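You operate a simulated robot arm through the tools that you are given. There is no shell and no other tool.

The job below is to be done with a simulated robot arm. You get a single attempt, and the scene is never put back.

TASK
Stop and switch off the lift, then wipe the pink smear off its shelf.
Fine: black switch to STOP, red switch OFF; use the blue wipe lying on the vice bench and put it back. What is to be rubbed or washed off counts as gone when no trace of it is left.

The check looks at the end state, three seconds after you hand in, the way a careful person would. Anything else that was tipped, shoved, dropped, spilled or broken makes it a failure.

THE ROBOT
A 7-joint arm with a two-finger parallel gripper, fixed in place. Base frame: the origin is at the foot of the arm, x ahead of it, y to its left, z up. Lengths are in mm, angles in rad, forces in N, time in s.
Its first joint turns from -2.601 to 2.601 rad. Payload 3.43 kg.
Tool frame: the origin (TCP) lies between the finger pads and is the grasp point; the fingertips stand 30 mm ahead of it; z points along the fingers, y is the line along which they close. The gripper opens to 94 mm. The fingers are 28 mm wide and 10 mm thick; the gripper's body (50 by 96 mm) begins 55 mm behind the TCP.
Orientation is told as [roll, pitch, yaw] about the base's x, y, z axes, in that order, counted from this pose: with the fingers straight down and closing along the base's y, the tool's x points along the base's -x, its y along +y and its z along -z.

THE INTERFACE
- The arm moves only by the tool servo_tool. Its argument "motion" is a list of rows, each a list of 7 numbers: the turn, a rotation vector about the tool's x, y, z in rad, then the shift along the tool's x, y, z in mm, then the finger opening in mm, from 0 to 94. In form: [[rx, ry, rz, dx, dy, dz, claw], ...]. A call has 1 to 20 rows; each row shifts and turns the commanded pose from where the row before left it, along the tool's axes as they then stand. Each row takes 0.2 s and may step no farther than 50 mm and 0.15 rad from the row before; otherwise, or with a gripper value out of range, the whole call is refused. A pose out of reach is approached as far as the arm can. The call stops where the force on the tool passes 40 N (or 10 N more than at its start, if that is more) or the arm is blocked; 0.2 s more then pass. Each finger travels about 45 mm/s and halts on what it meets, pressing with about 23 N; the grip force reading is that of the motor and also rises with nothing between the fingers. The clock runs only during rows and for 0.2 s after the last one: add rows that do not move to give the fingers time. It gives the time, the measured TCP pose, the force on the tool (base axes), the opening and the grip force at its end, in the units of the frame above (readings bear some noise), with the torque about the TCP (base axes, N m) and any sound that the robot's microphone picked up, and new pictures: "views" is both (left out), scene, wrist or none.
- Cameras (640 x 400 px; columns grow to the right, rows downward): "scene" is fixed at [50.3, 498, 1423.3]; the picture's right is [0.27, -0.96, 0.00], its down [-0.59, -0.16, -0.79] and it looks along [0.76, 0.21, -0.61] (base axes); focal length 316 px, centre (320, 200). "wrist" rides on the gripper at [76, 14, -102] in the tool frame; the picture's right is [-0.18, 0.98, 0.00], its down [-0.75, -0.14, -0.64] and it looks along [-0.63, -0.12, 0.77] (tool axes); focal length 243 px, centre (320, 200).
- locate(camera, pixels): for up to 12 pixels [column, row] of the newest picture of that camera ("zoom" is the newest enlarged one), the place [x, y, z] in the base frame of the surface seen there, good to about 2 mm. It takes no simulated time.
- inspect(camera, box): a new picture of the part [left, top, right, bottom] of that camera's present view, enlarged. It takes no simulated time.
- sign_off(): hands the job in; it is judged then, once.

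Unless the task says otherwise, let go and move clear before handing in.

The tools are called as a command line: name --pt "numbers of a row" for each row, then --argument value for the rest, lists and objects as JSON in quotes. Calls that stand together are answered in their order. servo_tool: Moves the arm, as the interface text tells. Its arguments: {"type":"object","properties":{"motion":{"type":"array"},"views":{"type":"string","enum":["both","scene","wrist","none"]}},"required":["motion"]} The other tools are called the same way: locate (camera, pixels) gives the place of the surface under pixels of a picture; inspect (camera, box) takes an enlarged picture of a part of a camera's view; sign_off () hands the job in.

At the start:

```text
time_s: 0.0
eef_pos: [498.2, 852.6, 1156.6]
ee_rot: [0.0, 0.0, 0.0]
force: [0.3, 1.2, -0.2]
wrist_torque: [-0.02, 0.01, 0.0]
gripper_width: 94.0
gripper_force: 0.1
```

scene: 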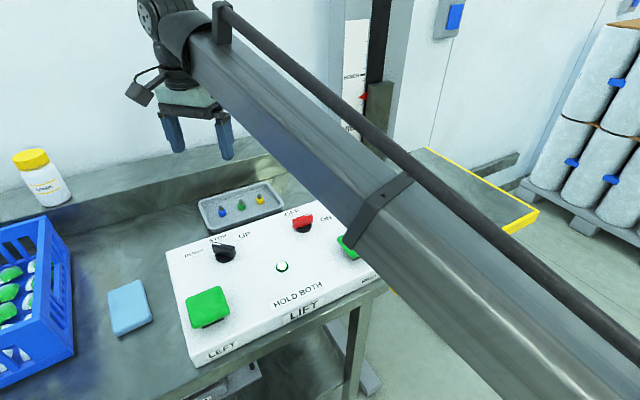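
wrist: 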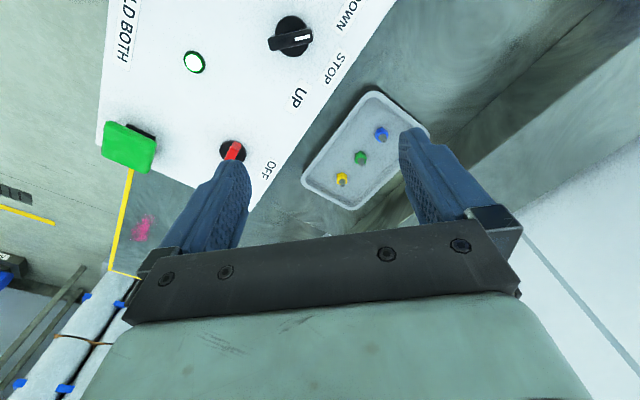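

The scene shows the LIFT console with a black switch near (222,252), a red switch near (302,222), and the blue wipe at (128,307). The wrist view shows a pink smear at (141,228). I'll enlarge these before moving.

inspect --camera "scene" --box '[160, 180, 400, 330]'

inspect --camera "wrist" --box '[80, 0, 400, 200]'

inspect --camera "scene" --box '[300, 0, 640, 240]'

inspect --camera "wrist" --box '[0, 150, 240, 300]'

locate --camera "scene" --pixels '[[128, 307], [112, 290], [140, 282], [150, 318], [118, 335], [222, 252], [302, 222], [282, 266], [208, 308], [460, 190], [80, 250], [90, 350]]'

locate --camera "wrist" --pixels '[[141, 228], [290, 36], [307, 36], [275, 42], [232, 152], [240, 146], [194, 62], [130, 145], [125, 210], [110, 268], [150, 215], [135, 240]]'

```text
2.67 times, centred on (280, 255) of scene
```

zoom: 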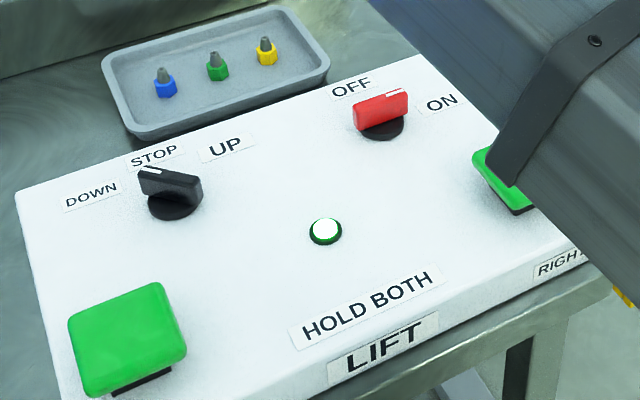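

```text
2.00 times, centred on (240, 100) of wrist
```

zoom: 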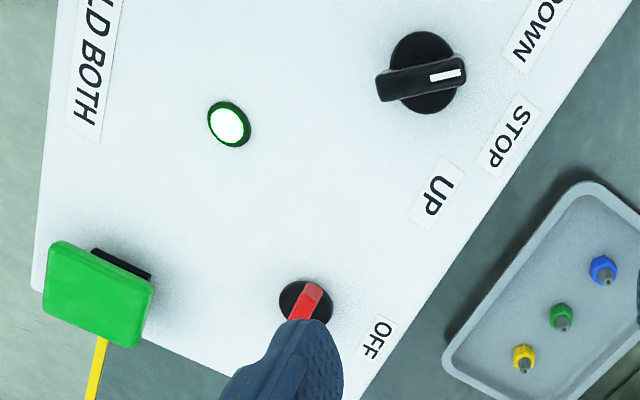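

```text
1.67 times, centred on (470, 120) of scene
```

zoom: 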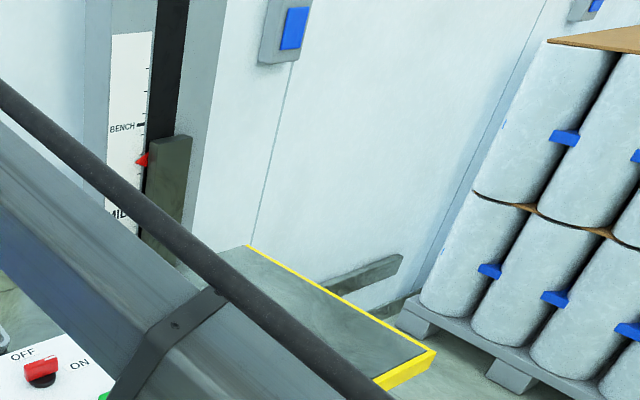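

```text
2.67 times, centred on (120, 225) of wrist
```

zoom: 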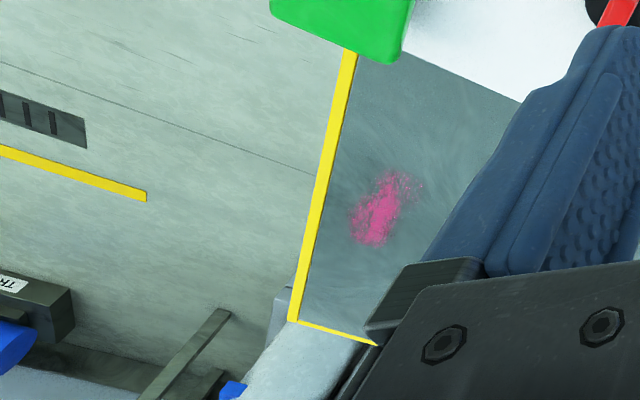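

```text
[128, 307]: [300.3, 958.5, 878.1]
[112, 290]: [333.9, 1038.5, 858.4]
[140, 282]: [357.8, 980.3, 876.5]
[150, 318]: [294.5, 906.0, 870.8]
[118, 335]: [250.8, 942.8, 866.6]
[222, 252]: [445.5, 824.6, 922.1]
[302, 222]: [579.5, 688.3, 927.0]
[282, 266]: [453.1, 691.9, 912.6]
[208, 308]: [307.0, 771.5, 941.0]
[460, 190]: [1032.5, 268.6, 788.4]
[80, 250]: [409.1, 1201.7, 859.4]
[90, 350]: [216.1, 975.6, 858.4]
```

```text
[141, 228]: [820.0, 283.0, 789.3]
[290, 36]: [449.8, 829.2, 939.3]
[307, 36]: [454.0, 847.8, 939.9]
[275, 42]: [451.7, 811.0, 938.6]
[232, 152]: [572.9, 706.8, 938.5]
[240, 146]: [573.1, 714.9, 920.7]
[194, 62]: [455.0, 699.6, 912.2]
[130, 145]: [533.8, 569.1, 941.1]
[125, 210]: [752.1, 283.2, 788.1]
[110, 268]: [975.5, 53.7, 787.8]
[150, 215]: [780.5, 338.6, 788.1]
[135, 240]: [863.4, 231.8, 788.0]
```

The black switch's white mark in the wrist zoom points at DOWN, and the red one is lit and ON. I'll locate the labels and handle ends, and check the rest of the picture for a vice and other wipes.

locate --camera "wrist" --pixels '[[347, 18], [334, 68], [298, 98], [268, 172], [272, 41], [311, 36], [303, 37], [290, 20], [292, 54], [237, 144], [223, 158], [226, 145]]'

inspect --camera "scene" --box '[0, 130, 200, 400]'

inspect --camera "scene" --box '[190, 220, 270, 270]'

inspect --camera "scene" --box '[270, 195, 350, 245]'

inspect --camera "wrist" --box '[0, 150, 130, 400]'

```text
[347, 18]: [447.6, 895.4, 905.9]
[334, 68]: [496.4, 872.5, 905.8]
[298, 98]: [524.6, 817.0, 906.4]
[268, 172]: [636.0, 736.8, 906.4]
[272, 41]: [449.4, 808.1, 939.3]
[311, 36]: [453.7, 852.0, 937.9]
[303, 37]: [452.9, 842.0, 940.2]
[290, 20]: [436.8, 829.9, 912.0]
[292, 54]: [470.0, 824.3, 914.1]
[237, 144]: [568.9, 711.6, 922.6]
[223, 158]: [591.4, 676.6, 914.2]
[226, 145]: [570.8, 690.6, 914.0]
```

```text
1.48 times, centred on (100, 265) of scene
```

zoom: 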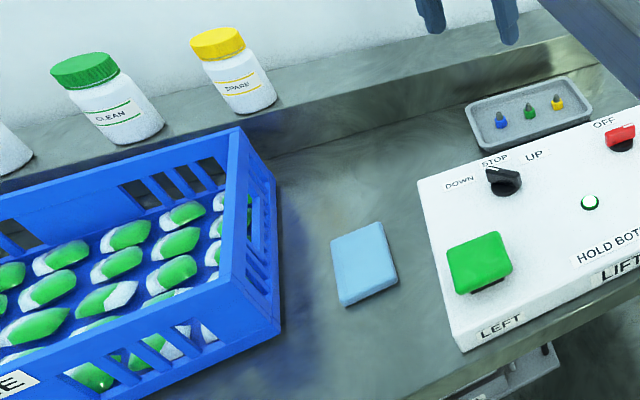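

```text
8.00 times, centred on (230, 245) of scene
```

zoom: 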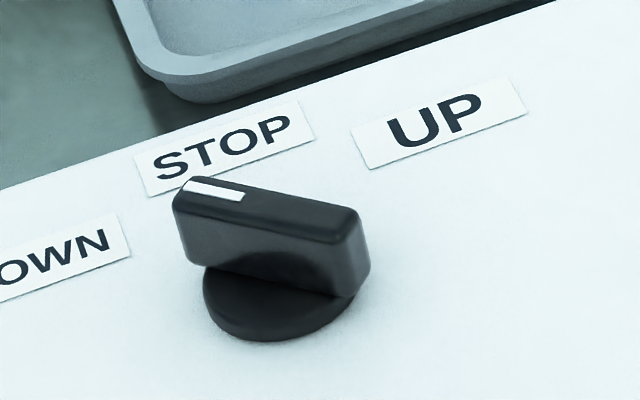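

```text
8.00 times, centred on (310, 220) of scene
```

zoom: 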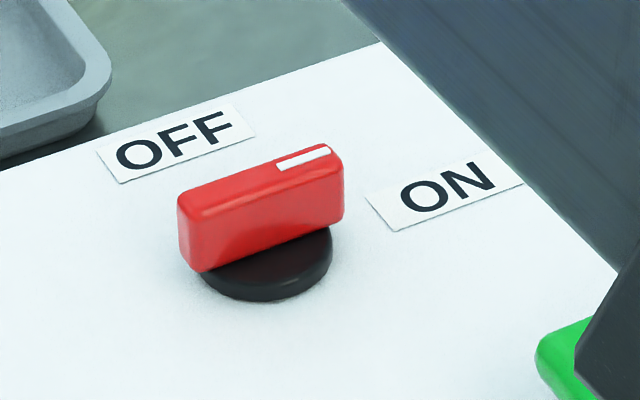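

```text
1.60 times, centred on (65, 275) of wrist
```

zoom: 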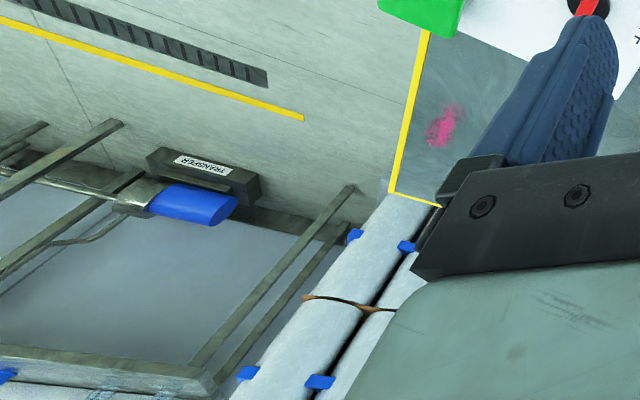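

The black handle runs from (272,41) to the mark end (311,36), about 84° from base x, which is DOWN. STOP lies at about 45°. I'll move above the knob and turn the tool by +84° so the fingers can straddle the handle.

locate --camera "scene" --pixels '[[292.2, 212.9], [325.4, 219.4], [293.7, 220], [311.5, 214.5], [303, 217.5], [300, 232]]'

servo_tool --pt "0 0 0 15.4 -7.7 35.4 70" --pt "0 0 0 15.4 -7.7 35.4 70" --pt "0 0 0 15.4 -7.7 35.4 70" --pt "0 0 -0.1473 0 0 0 70" --pt "0 0 -0.1473 0 0 0 70" --pt "0 0 -0.1473 0 0 0 70" --pt "0 0 -0.1473 0 0 0 70" --pt "0 0 -0.1473 0 0 0 70" --pt "0 0 -0.1473 0 0 0 70" --pt "0 0 -0.1473 0 0 0 70" --pt "0 0 -0.1473 0 0 0 70" --pt "0 0 -0.1473 0 0 0 70" --pt "0 0 -0.1473 0 0 0 70" --pt "0 0 0 0 0 0 70"

```text
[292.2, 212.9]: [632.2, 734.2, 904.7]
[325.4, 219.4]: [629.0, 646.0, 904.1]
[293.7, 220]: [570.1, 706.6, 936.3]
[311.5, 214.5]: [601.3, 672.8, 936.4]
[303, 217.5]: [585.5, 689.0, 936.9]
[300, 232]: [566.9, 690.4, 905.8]
```

```text
time_s: 3.0
eef_pos: [452.5, 829.0, 1051.5]
ee_rot: [-0.002, -0.001, 1.476]
force: [-0.1, -0.4, -0.1]
wrist_torque: [0.0, -0.03, 0.01]
gripper_width: 70.1
gripper_force: 0.1
```

scene: 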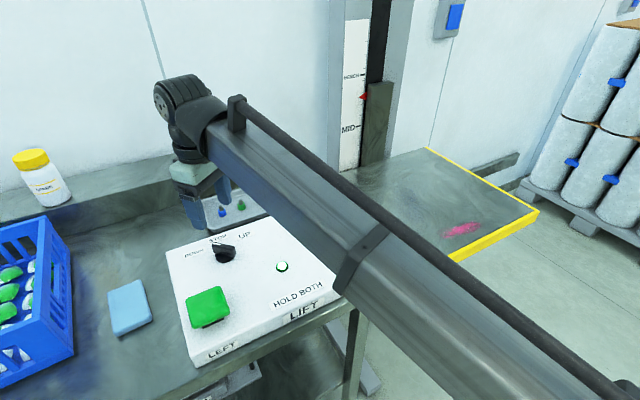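
wrist: 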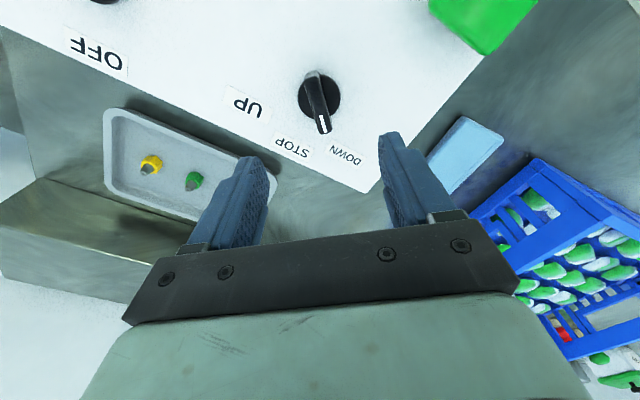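

The tool is now turned 84.6° and centred over the knob at (319,98). I'll measure the handle closely once more before descending.

inspect --camera "wrist" --box '[240, 50, 400, 180]'

locate --camera "wrist" --pixels '[[319, 92], [314, 75], [324, 130], [345, 155], [292, 147], [246, 103], [302, 97], [338, 97], [312, 105], [329, 105], [318, 130], [330, 127]]'

```text
3.08 times, centred on (320, 115) of wrist
```

zoom: 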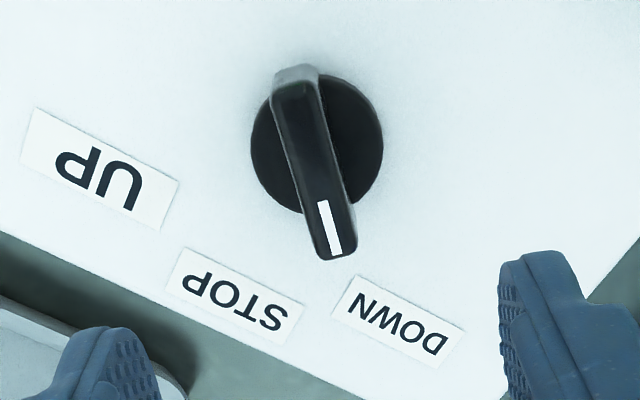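

```text
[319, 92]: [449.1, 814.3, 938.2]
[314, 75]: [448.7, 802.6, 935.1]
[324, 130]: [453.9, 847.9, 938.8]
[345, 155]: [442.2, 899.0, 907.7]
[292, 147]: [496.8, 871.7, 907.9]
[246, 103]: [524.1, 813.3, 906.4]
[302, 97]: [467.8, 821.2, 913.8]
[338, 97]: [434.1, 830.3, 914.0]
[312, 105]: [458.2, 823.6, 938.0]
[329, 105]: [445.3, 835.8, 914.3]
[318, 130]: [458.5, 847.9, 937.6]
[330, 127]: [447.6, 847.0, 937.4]
```

The handle is centred at about (451.5, 828), 12 mm wide, with its top at z 938. I'll descend with the fingers on either side of it, to tips at z≈921.

servo_tool --pt "0 0 0 0 0 30 50" --pt "0 0 0 0 0 30 50" --pt "0 0 0 0 0 25 50" --pt "0 0 0 0 0 15 50" --pt "0 0 0 0 0 0 50"

```text
time_s: 4.2
eef_pos: [452.1, 828.9, 950.7]
ee_rot: [0.0, -0.001, 1.474]
force: [-0.2, 0.2, 0.6]
wrist_torque: [0.02, 0.01, 0.0]
gripper_width: 50.5
gripper_force: 0.1
```

scene: 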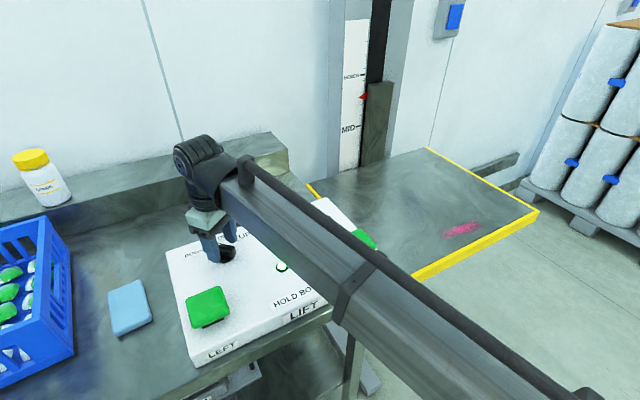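
wrist: 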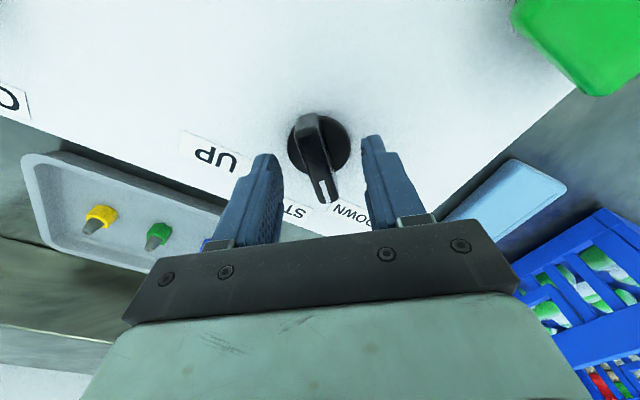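

The fingers straddle the handle at (318,165) with no contact force. I'll close on it.

servo_tool --pt "0 0 0 0 0 0 30" --pt "0 0 0 0 0 0 15" --pt "0 0 0 0 0 0 9" --pt "0 0 0 0 0 0 9"

```text
time_s: 5.2
eef_pos: [453.0, 827.5, 952.4]
ee_rot: [0.0, -0.001, 1.474]
force: [5.1, -1.2, -0.3]
wrist_torque: [0.05, -0.04, 0.06]
gripper_width: 14.1
gripper_force: 44.7
```

scene: 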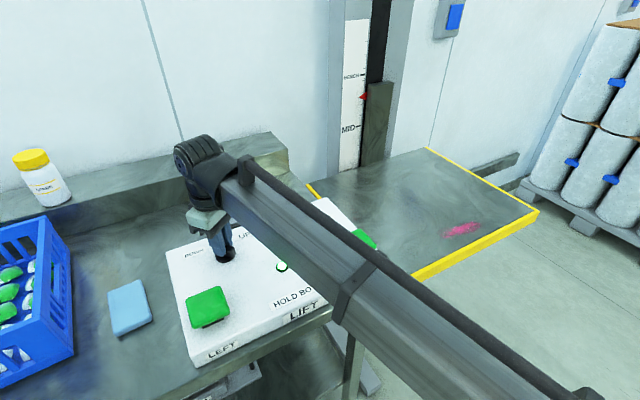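
wrist: 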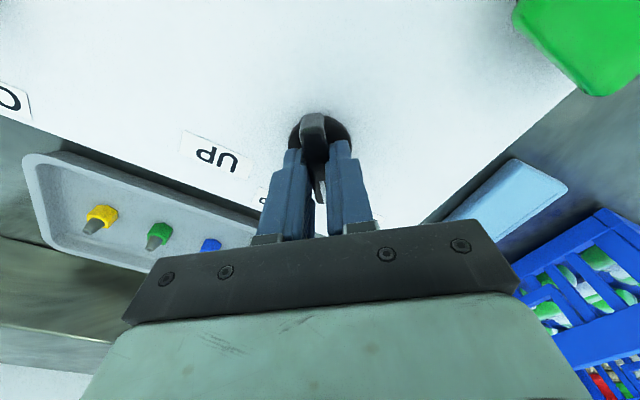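

I'm gripping the handle at 14 mm. Next I'll turn it clockwise by about 39°, from DOWN to STOP.

servo_tool --pt "0 0 0.11 0 0 0 9" --pt "0 0 0.11 0 0 0 9" --pt "0 0 0.11 0 0 0 9" --pt "0 0 0.12 0 0 0 9" --pt "0 0 0.12 0 0 0 9" --pt "0 0 0.118 0 0 0 9" --pt "0 0 0 0 0 0 9"

```text
time_s: 6.8
eef_pos: [452.9, 829.2, 950.8]
ee_rot: [-0.003, -0.001, 0.784]
force: [13.5, -17.9, 6.9]
wrist_torque: [-0.75, 0.39, 0.03]
gripper_width: 13.9
gripper_force: 45.4
```

scene: 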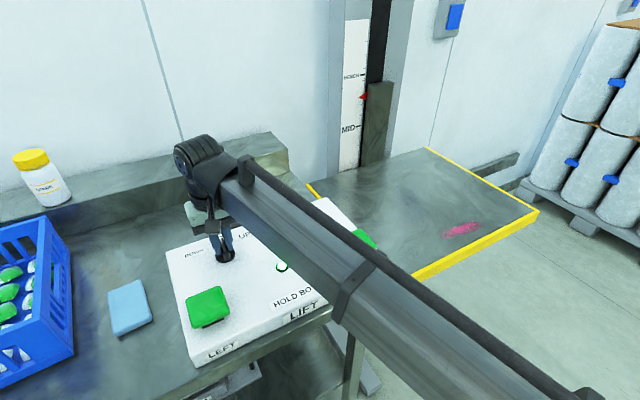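
wrist: 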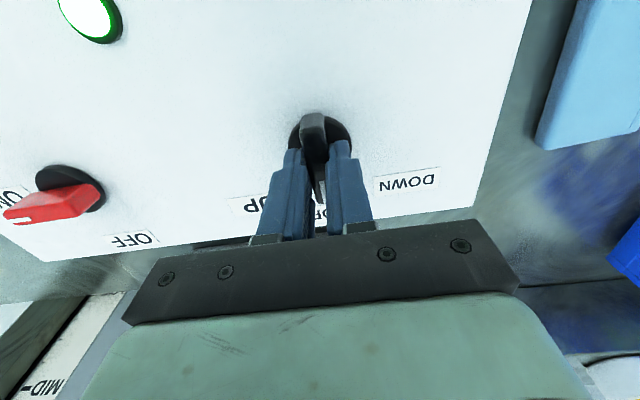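

The handle turned with the tool and now points towards STOP. I'll open, back off upward and check the mark.

servo_tool --pt "0 0 0 0 0 0 30" --pt "0 0 0 0 0 0 50" --pt "0 0 0 0 0 0 50" --pt "0 0 0 0 0 -30 50" --pt "0 0 0 0 0 -40 50" --pt "0 0 0 0 0 -40 50" --pt "0 0 0 0 0 0 50"

inspect --camera "wrist" --box '[220, 40, 420, 180]'

inspect --camera "wrist" --box '[0, 0, 240, 180]'

```text
time_s: 8.4
eef_pos: [452.1, 828.7, 1060.6]
ee_rot: [0.001, 0.0, 0.784]
force: [0.1, -0.3, -0.5]
wrist_torque: [-0.03, 0.0, 0.01]
gripper_width: 50.2
gripper_force: 0.2
```

scene: 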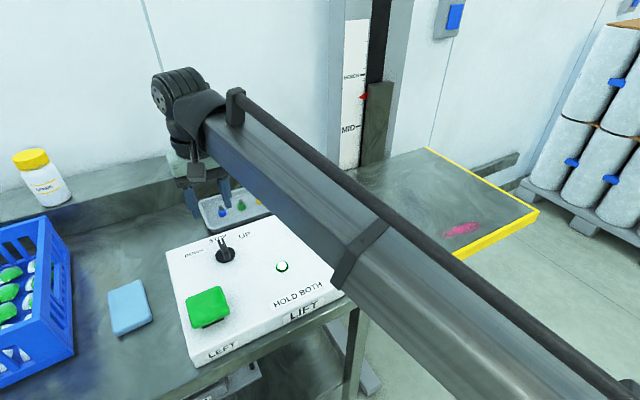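
wrist: 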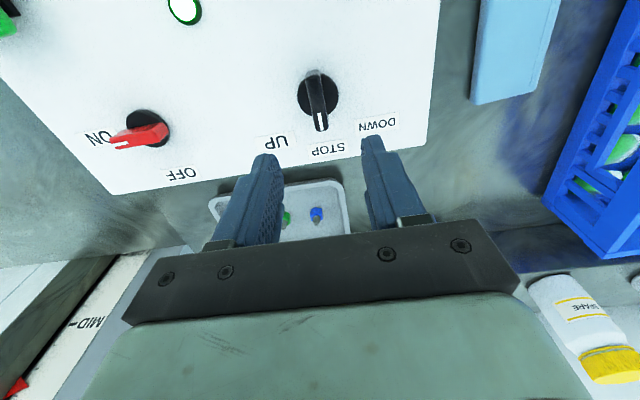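

```text
2.86 times, centred on (320, 110) of wrist
```

zoom: 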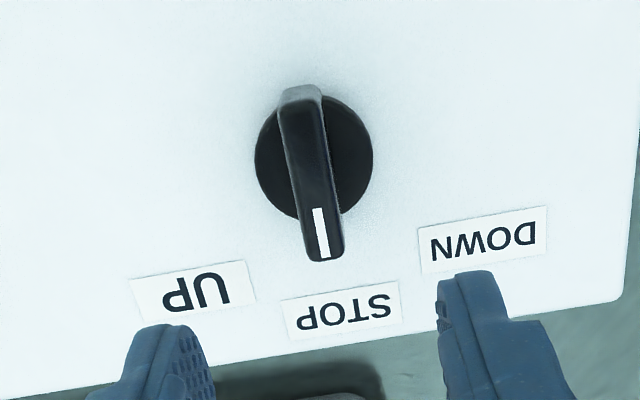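

```text
2.22 times, centred on (120, 90) of wrist
```

zoom: 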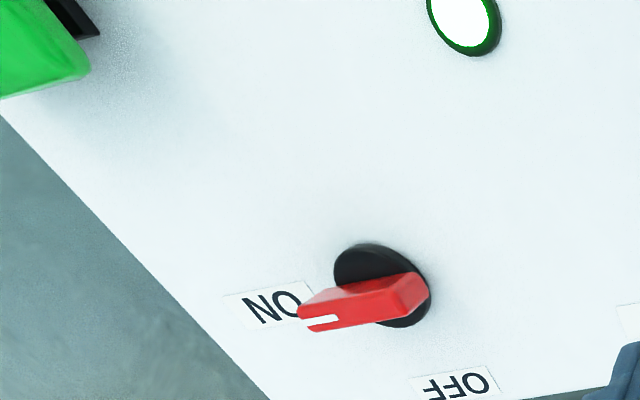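

The black switch mark now points straight at STOP. Red still points at ON. I'll measure its handle precisely.

locate --camera "wrist" --pixels '[[114, 141], [157, 133], [137, 137], [112, 146], [155, 129], [99, 138], [181, 173], [128, 115], [162, 140], [125, 141]]'

inspect --camera "wrist" --box '[90, 90, 200, 190]'

```text
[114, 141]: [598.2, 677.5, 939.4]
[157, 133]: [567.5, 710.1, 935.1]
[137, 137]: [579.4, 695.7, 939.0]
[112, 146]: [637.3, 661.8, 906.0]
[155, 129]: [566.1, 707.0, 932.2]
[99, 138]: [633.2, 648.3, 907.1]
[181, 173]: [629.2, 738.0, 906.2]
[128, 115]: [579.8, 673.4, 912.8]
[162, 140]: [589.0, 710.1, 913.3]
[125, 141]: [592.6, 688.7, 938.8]
```

```text
4.00 times, centred on (145, 140) of wrist
```

zoom: 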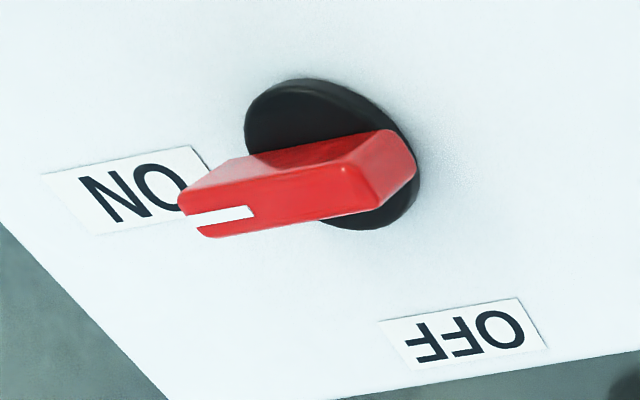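

The disc is centred at about (584.4, 691.5), and the handle points at -47° (ON). OFF is at +44°. I'll turn the tool to -47° and move over the red knob.

servo_tool --pt "0 0 0.1458 0 0 0 50" --pt "0 0 0.1458 0 0 0 50" --pt "0 0 0.1458 0 0 0 50" --pt "0 0 0.1458 0 0 0 50" --pt "0 0 0.1458 0 0 0 50" --pt "0 0 0.1458 0 0 0 50" --pt "0 0 0.1458 0 0 0 50" --pt "0 0 0.1458 0 0 0 50" --pt "0 0 0.1458 0 0 0 50" --pt "0 0 0.1458 0 0 0 50" --pt "0 0 0.1458 0 0 0 50" --pt "0 0 0 -47.6 0.8 0 50" --pt "0 0 0 -47.6 0.8 0 50" --pt "0 0 0 -47.6 0.8 0 50" --pt "0 0 0 -47.6 0.8 0 50" --pt "0 0 0 0 0 0 50" --pt "0 0 0 0 0 0 50"

inspect --camera "wrist" --box '[220, 40, 420, 180]'

```text
time_s: 12.0
eef_pos: [583.6, 694.5, 1059.2]
ee_rot: [0.0, -0.001, -0.817]
force: [0.9, 0.0, -0.5]
wrist_torque: [0.0, 0.02, -0.01]
gripper_width: 50.0
gripper_force: 0.0
```

scene: 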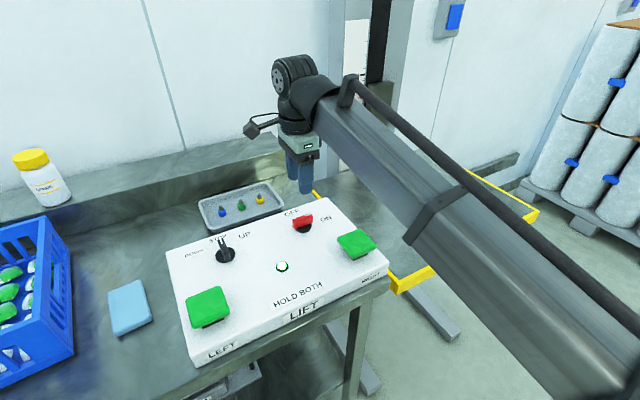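
wrist: 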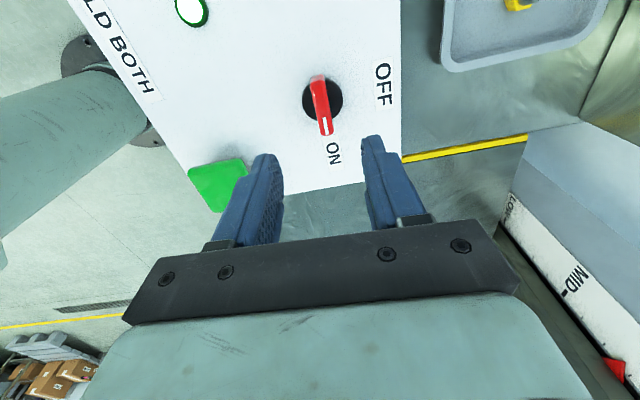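

```text
2.86 times, centred on (320, 110) of wrist
```

zoom: 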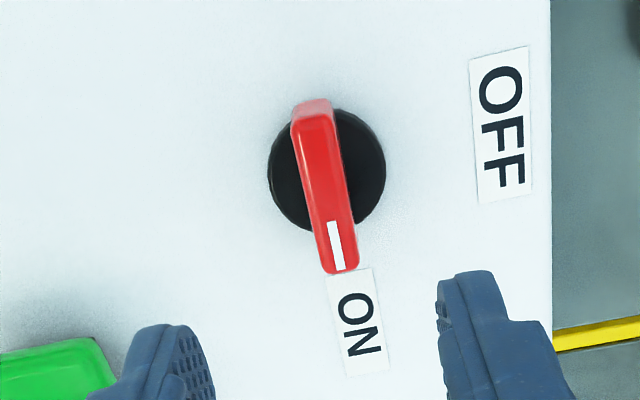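

The tool has reached -46.8°. I'll measure the handle relative to the tool before descending.

locate --camera "wrist" --pixels '[[317, 82], [331, 130], [337, 133], [332, 115], [316, 115], [324, 118], [303, 98], [344, 98], [311, 90], [327, 90]]'

```text
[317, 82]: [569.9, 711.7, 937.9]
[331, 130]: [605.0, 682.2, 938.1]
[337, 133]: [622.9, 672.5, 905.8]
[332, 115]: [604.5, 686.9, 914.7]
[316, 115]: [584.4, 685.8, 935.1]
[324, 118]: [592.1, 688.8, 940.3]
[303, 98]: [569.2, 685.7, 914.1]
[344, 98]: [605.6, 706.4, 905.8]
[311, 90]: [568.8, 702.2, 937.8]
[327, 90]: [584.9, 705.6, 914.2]
```

I'll correct the pixel positions for the zoom offset and measure the handle axis again.

locate --camera "wrist" --pixels '[[318.5, 84], [326.5, 129], [322.5, 106], [318, 108], [327, 106], [322, 131], [331, 130], [314, 85], [323, 84]]'

```text
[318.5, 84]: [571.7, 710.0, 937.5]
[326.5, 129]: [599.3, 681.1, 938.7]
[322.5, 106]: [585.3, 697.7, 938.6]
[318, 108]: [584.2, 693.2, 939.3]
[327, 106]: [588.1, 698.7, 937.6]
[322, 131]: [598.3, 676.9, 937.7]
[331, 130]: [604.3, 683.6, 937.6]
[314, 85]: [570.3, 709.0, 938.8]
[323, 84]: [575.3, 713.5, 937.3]
```

The handle axis is about 2.4 mm to the tool's +y side. I'll shift by that and descend to z≈951, straddling it.

servo_tool --pt "0 0 0 -1.5 2.4 30 50" --pt "0 0 0 0 0 35 50" --pt "0 0 0 0 0 28 50" --pt "0 0 0 0 0 15 50" --pt "0 0 0 0 0 0 50"

```text
time_s: 13.2
eef_pos: [588.1, 693.8, 951.2]
ee_rot: [-0.001, 0.0, -0.818]
force: [-0.3, -0.1, -0.2]
wrist_torque: [-0.01, -0.02, 0.0]
gripper_width: 50.1
gripper_force: 0.0
```

scene: 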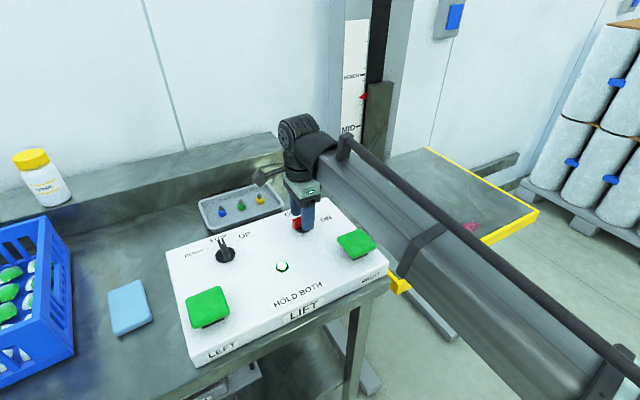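
wrist: 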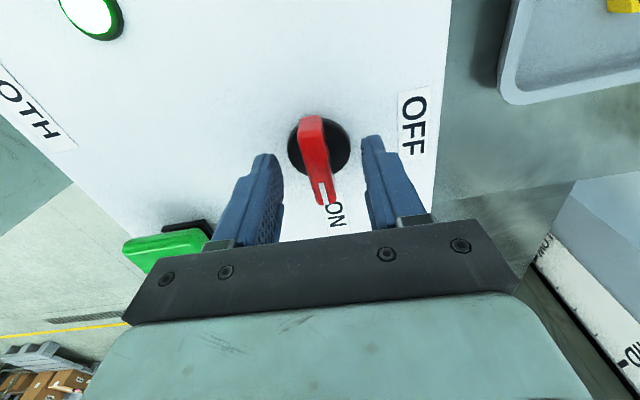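

The picture matches the earlier good grasp: disc at (319,148), fingers clear. I'll close, then turn +90° gradually to OFF.

servo_tool --pt "0 0 0 0 0 0 30" --pt "0 0 0 0 0 0 15" --pt "0 0 0 0 0 0 9" --pt "0 0 0 0 0 0 9" --views "wrist"

servo_tool --pt "0 0 -0.13 0 0 0 9" --pt "0 0 -0.13 0 0 0 9" --pt "0 0 -0.13 0 0 0 9" --pt "0 0 -0.13 0 0 0 9" --pt "0 0 -0.13 0 0 0 9" --pt "0 0 -0.13 0 0 0 9" --pt "0 0 0 0 0 0 9"

```text
time_s: 14.2
eef_pos: [587.1, 693.3, 951.9]
ee_rot: [0.0, 0.001, -0.815]
force: [-5.3, -5.3, -2.4]
wrist_torque: [-0.17, 0.0, 0.99]
gripper_width: 14.3
gripper_force: 42.5
```

wrist: 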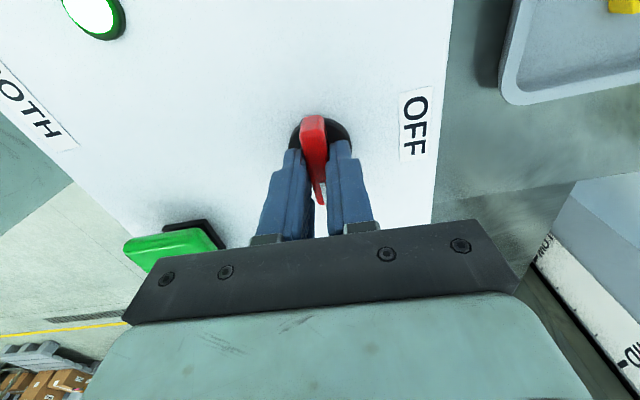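

```text
time_s: 15.8
eef_pos: [586.3, 692.4, 953.1]
ee_rot: [-0.003, 0.001, -0.035]
force: [-20.9, -15.9, -26.0]
wrist_torque: [-0.07, -0.06, 0.0]
gripper_width: 13.9
gripper_force: 45.1
heard: click
```

scene: 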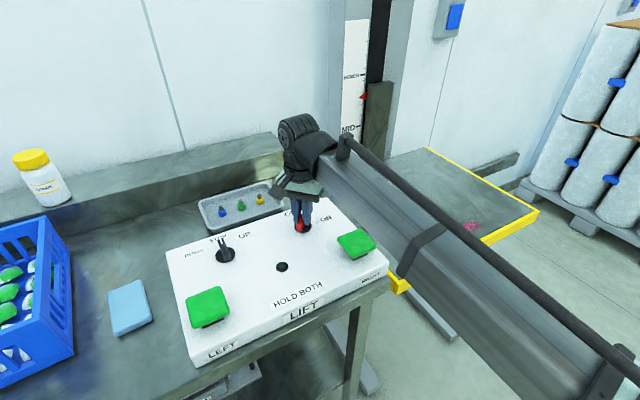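
wrist: 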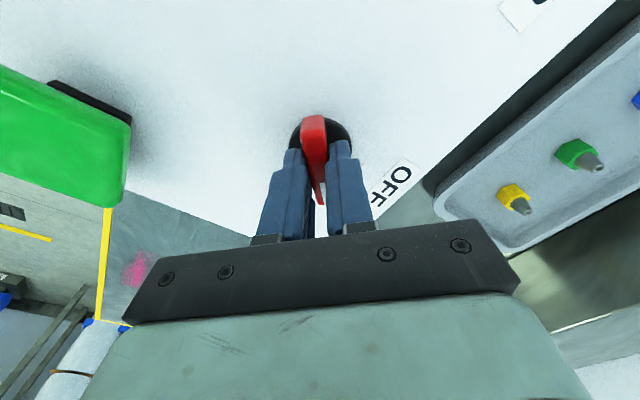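

The lamp went out with a click, and the handle is about halfway round. Side force has built up to about 37 N, so I'll open to relax, regrip and finish the turn.

servo_tool --pt "0 0 0 0 0 0 20" --pt "0 0 0 0 0 0 26" --pt "0 0 0 0 0 0 26"

```text
time_s: 16.6
eef_pos: [588.6, 695.2, 953.2]
ee_rot: [-0.001, -0.001, -0.036]
force: [0.7, 0.2, 0.2]
wrist_torque: [0.02, -0.02, 0.03]
gripper_width: 26.2
gripper_force: 0.1
```

scene: 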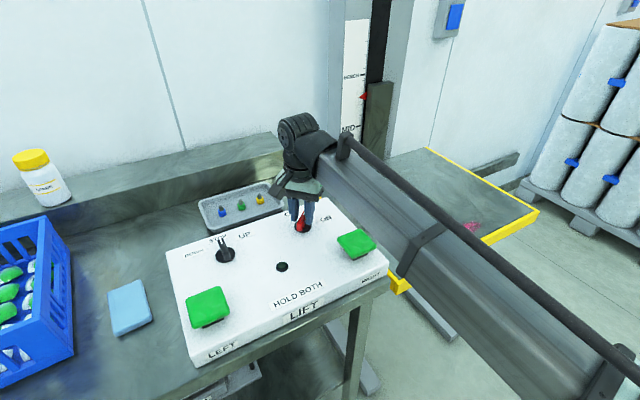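
wrist: 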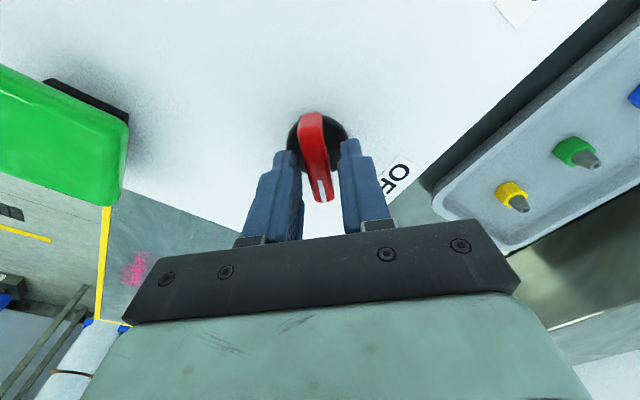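

Releasing shifted the tool by about (2.3, 2.8), so the knob axis is near (586.3, 692.4). I'll recentre there, regrip and turn the remaining ~47°.

servo_tool --pt "0 0 0 2.4 -3.0 0 26" --pt "0 0 0 0 0 0 26" --pt "0 0 0 0 0 0 14" --pt "0 0 0 0 0 0 9" --pt "0 0 0 0 0 0 9" --pt "0 0 -0.11 0 0 0 9" --pt "0 0 -0.11 0 0 0 9" --pt "0 0 -0.12 0 0 0 9" --pt "0 0 -0.12 0 0 0 9" --pt "0 0 -0.12 0 0 0 9" --pt "0 0 -0.12 0 0 0 9" --pt "0 0 -0.115 0 0 0 9" --pt "0 0 0 0 0 0 9"

```text
time_s: 19.4
eef_pos: [584.7, 690.9, 953.3]
ee_rot: [0.0, 0.0, 0.781]
force: [-3.0, 5.0, -2.3]
wrist_torque: [-0.13, 0.31, 0.04]
gripper_width: 14.0
gripper_force: 44.8
```

scene: 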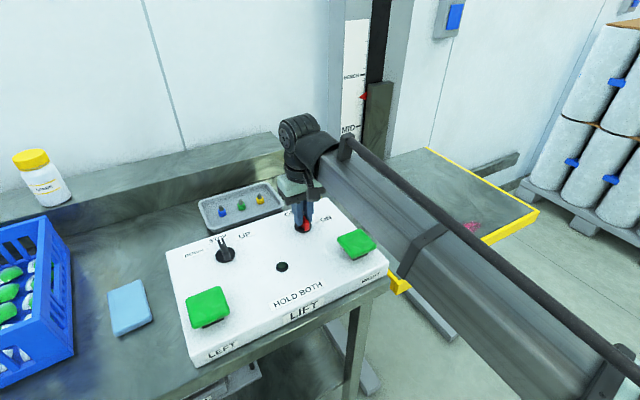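
wrist: 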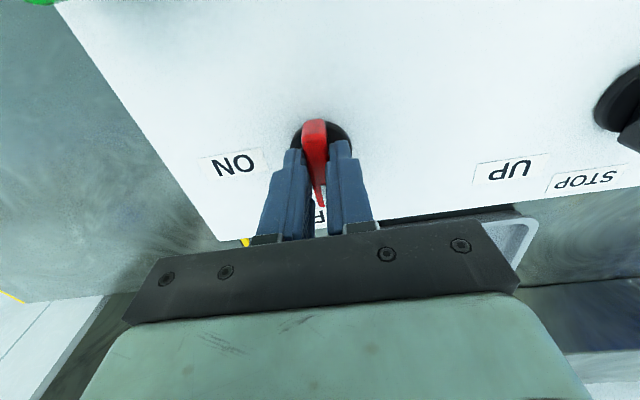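

The red handle has turned to 45° with low force. I'll release, rise well clear and look at both switches.

servo_tool --pt "0 0 0 0 0 0 26" --pt "0 0 0 0 0 0 44" --pt "0 0 0 0 0 0 50" --pt "0 0 0 0 0 -30 50" --pt "0 0 0 0 0 -45 50" --pt "0 0 0 0 0 -45 50" --pt "0 0 0 0 0 -45 50" --pt "0 0 0 0 0 -45 50" --pt "0 0 0 0 0 -45 50" --pt "0 0 0 0 0 0 50" --pt "0 0 0 0 0 0 50"

inspect --camera "wrist" --box '[180, 40, 500, 240]'

inspect --camera "scene" --box '[160, 180, 400, 330]'

```text
time_s: 21.8
eef_pos: [588.5, 690.3, 1206.9]
ee_rot: [0.0, -0.006, 0.776]
force: [4.1, 5.8, -11.6]
wrist_torque: [0.02, -0.05, -0.04]
gripper_width: 50.3
gripper_force: 0.0
stopped in row 11: the force on the tool passed its limit at 41 N (the readings are from after the stop); the commanded pose is now the measured one
```

scene: 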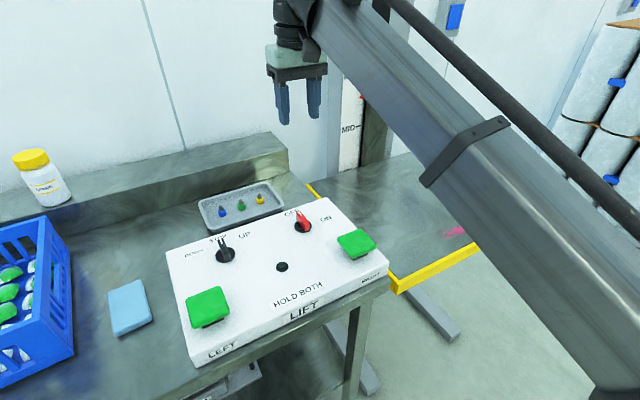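
wrist: 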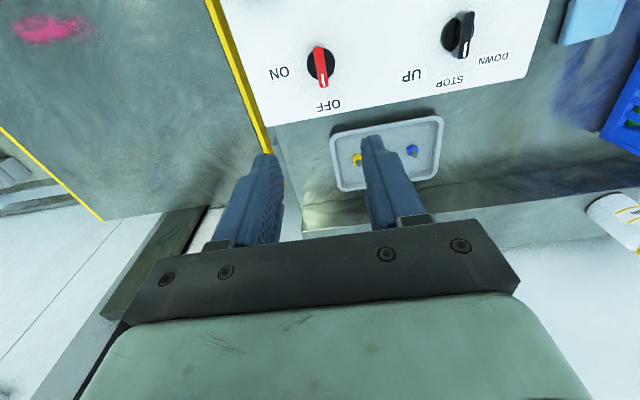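

```text
2.00 times, centred on (340, 140) of wrist
```

zoom: 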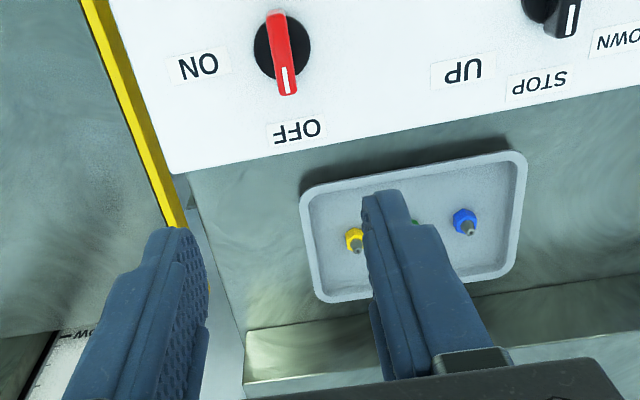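

```text
2.67 times, centred on (280, 255) of scene
```

zoom: 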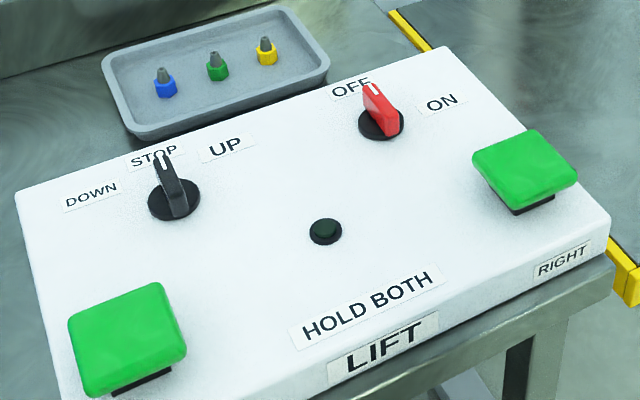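

Red is at OFF, black at STOP and the lamp is dark. The stop at 41 N in free air is odd, so I'll hold still for a moment and read the force.

servo_tool --pt "0 0 0 0 0 0 50" --pt "0 0 0 0 0 0 50"

```text
time_s: 22.4
eef_pos: [586.4, 690.4, 1206.5]
ee_rot: [-0.001, -0.007, 0.776]
force: [7.5, 8.2, -20.6]
wrist_torque: [0.14, -0.5, -0.17]
gripper_width: 49.9
gripper_force: 0.0
```

scene: 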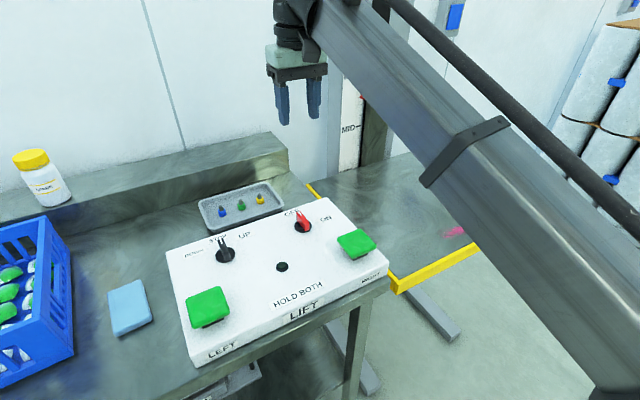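
wrist: 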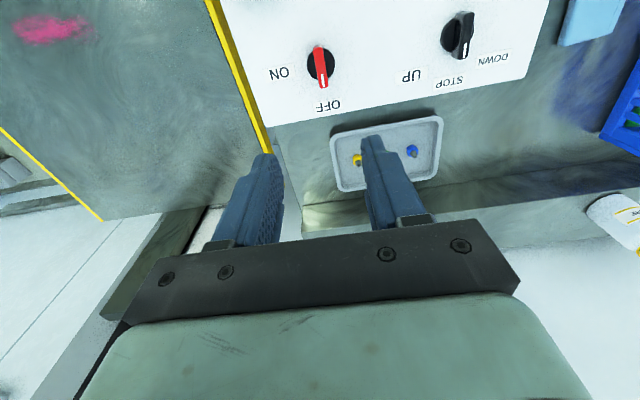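

A steady 20 N downward means something overhead is touching the wrist. I'll lower 40 mm to get free of it.

servo_tool --pt "0 0 0 0 0 20 50" --pt "0 0 0 0 0 20 50" --pt "0 0 0 0 0 20 50" --pt "0 0 0 0 0 0 50" --views "none"

```text
time_s: 23.4
eef_pos: [585.8, 690.8, 1146.6]
ee_rot: [0.001, -0.005, 0.777]
force: [-0.4, 0.3, 1.1]
wrist_torque: [0.04, 0.0, 0.01]
gripper_width: 49.9
gripper_force: 0.1
```

I'm free again. Next I need to find the vice bench, so I'll pan the wrist camera to the left by turning the tool in place.

servo_tool --pt "0 0 -0.145 0 0 0 50" --pt "0 0 -0.145 0 0 0 50" --pt "0 0 -0.145 0 0 0 50" --pt "0 0 -0.145 0 0 0 50" --pt "0 0 -0.145 0 0 0 50" --pt "0 0 -0.145 0 0 0 50" --pt "0 0 -0.145 0 0 0 50" --pt "0 0 -0.145 0 0 0 50" --pt "0 0 0 0 0 0 50" --views "wrist"

```text
time_s: 25.4
eef_pos: [586.1, 692.1, 1146.6]
ee_rot: [-0.005, -0.002, 1.94]
force: [-0.4, 0.0, 0.5]
wrist_torque: [0.01, 0.03, 0.02]
gripper_width: 50.2
gripper_force: 0.0
```

wrist: 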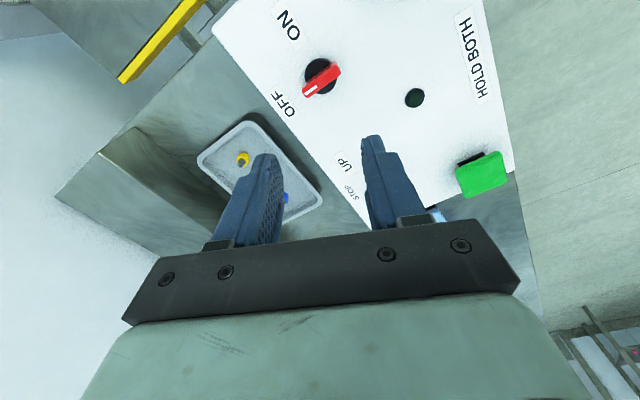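

The lower right corner (600,350) shows something behind and to the left. I'll enlarge it and pan further.

inspect --camera "wrist" --box '[520, 280, 640, 400]'

servo_tool --pt "0 0 -0.145 0 0 0 50" --pt "0 0 -0.145 0 0 0 50" --pt "0 0 -0.145 0 0 0 50" --pt "0 0 -0.145 0 0 0 50" --pt "0 0 -0.145 0 0 0 50" --pt "0 0 0 0 0 0 50" --views "wrist"

```text
3.33 times, centred on (580, 340) of wrist
```

zoom: 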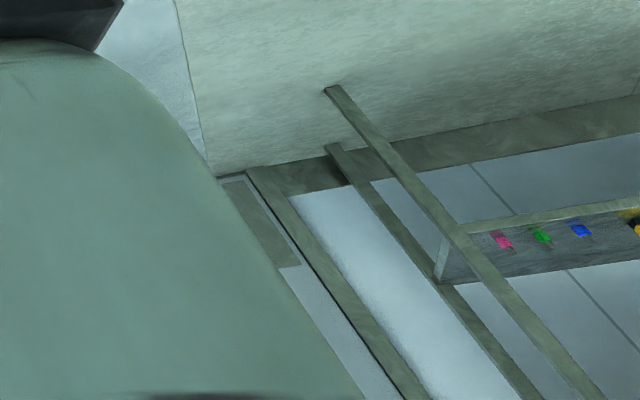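

```text
time_s: 26.8
eef_pos: [588.0, 692.0, 1147.0]
ee_rot: [-0.006, 0.002, 2.666]
force: [-0.3, 0.5, 0.1]
wrist_torque: [-0.02, -0.01, -0.01]
gripper_width: 50.1
gripper_force: 0.0
```

wrist: 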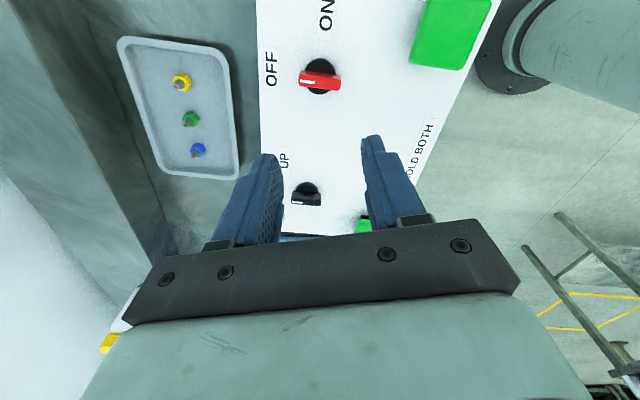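

There's only a rail and floor in that direction. I'll locate the lift mast and the bench limits so I can swing safely to the right and search there.

servo_tool --pt "0 0 0.145 0 0 0 50" --pt "0 0 0.145 0 0 0 50" --pt "0 0 0.145 0 0 0 50" --pt "0 0 0.145 0 0 0 50" --pt "0 0 0.145 0 0 0 50" --pt "0 0 0.145 0 0 0 50" --pt "0 0 0.145 0 0 0 50" --pt "0 0 0.145 0 0 0 50" --pt "0 0 0.145 0 0 0 50" --pt "0 0 0.145 0 0 0 50" --pt "0 0 0.145 0 0 0 50" --pt "0 0 0.145 0 0 0 50" --pt "0 0 0.145 0 0 0 50" --pt "0 0 0.145 0 0 0 50" --pt "0 0 0 0 0 0 50"

locate --camera "scene" --pixels '[[350, 125], [375, 130], [340, 180], [310, 188], [392, 290], [480, 245], [440, 170], [460, 232], [330, 150], [455, 20], [150, 100], [580, 180]]'

```text
time_s: 30.0
eef_pos: [587.7, 691.2, 1146.5]
ee_rot: [0.001, -0.008, 0.631]
force: [-0.1, -1.2, -0.3]
wrist_torque: [-0.02, -0.01, -0.02]
gripper_width: 50.0
gripper_force: 0.1
```

scene: 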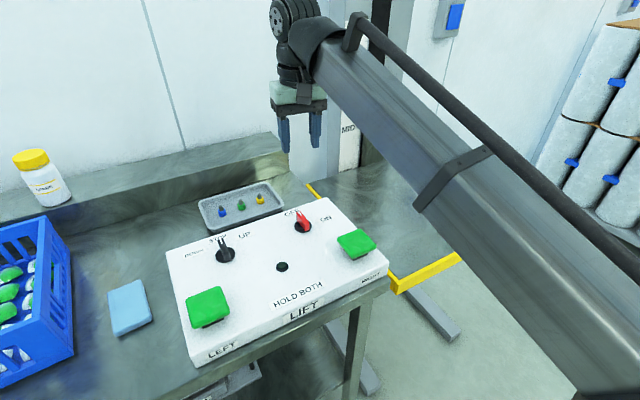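
wrist: 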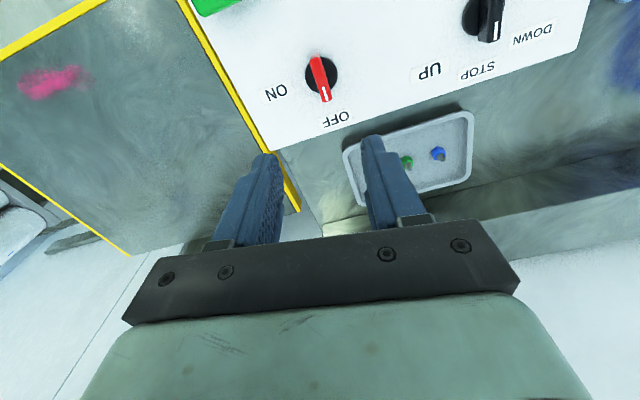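

```text
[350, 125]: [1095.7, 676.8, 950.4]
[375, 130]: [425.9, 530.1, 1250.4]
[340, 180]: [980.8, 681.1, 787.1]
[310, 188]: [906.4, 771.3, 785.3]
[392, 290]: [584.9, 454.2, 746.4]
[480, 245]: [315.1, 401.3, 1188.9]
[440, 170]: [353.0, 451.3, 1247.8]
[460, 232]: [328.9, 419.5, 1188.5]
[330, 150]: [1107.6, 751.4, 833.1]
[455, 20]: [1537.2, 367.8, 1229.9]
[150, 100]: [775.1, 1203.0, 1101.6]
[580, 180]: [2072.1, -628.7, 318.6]
```

The route to the right at z 1146 looks clear of the mast at x≈1100. I'll swing over the shelf at (820,283) and turn to yaw ≈ -0.5 to view the right side.

servo_tool --pt "0 0 0 5.35 -46.6 0 50" --pt "0 0 0 5.35 -46.6 0 50" --pt "0 0 0 5.35 -46.6 0 50" --pt "0 0 0 5.35 -46.6 0 50" --pt "0 0 0 5.35 -46.6 0 50" --pt "0 0 0 5.35 -46.6 0 50" --pt "0 0 0 5.35 -46.6 0 50" --pt "0 0 0 5.35 -46.6 0 50" --pt "0 0 0 5.35 -46.6 0 50" --pt "0 0 0 5.35 -46.6 0 50" --pt "0 0 0.145 0 0 0 50" --pt "0 0 0.145 0 0 0 50" --pt "0 0 0.145 0 0 0 50" --pt "0 0 0.145 0 0 0 50" --pt "0 0 0.145 0 0 0 50" --pt "0 0 0.145 0 0 0 50" --pt "0 0 0.145 0 0 0 50" --pt "0 0 0.145 0 0 0 50" --pt "0 0 0 0 0 0 50"

```text
time_s: 34.0
eef_pos: [819.2, 284.2, 1146.8]
ee_rot: [0.005, 0.001, -0.529]
force: [0.0, 0.4, -0.2]
wrist_torque: [-0.02, 0.0, -0.02]
gripper_width: 49.9
gripper_force: 0.0
```

scene: 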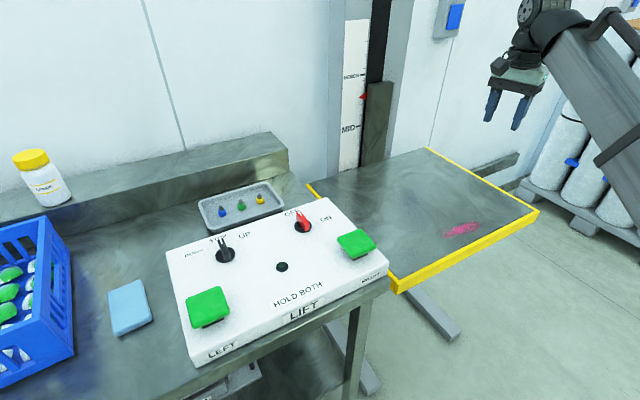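
wrist: 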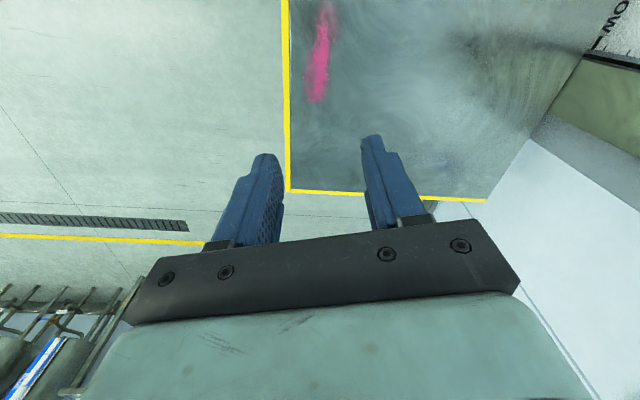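

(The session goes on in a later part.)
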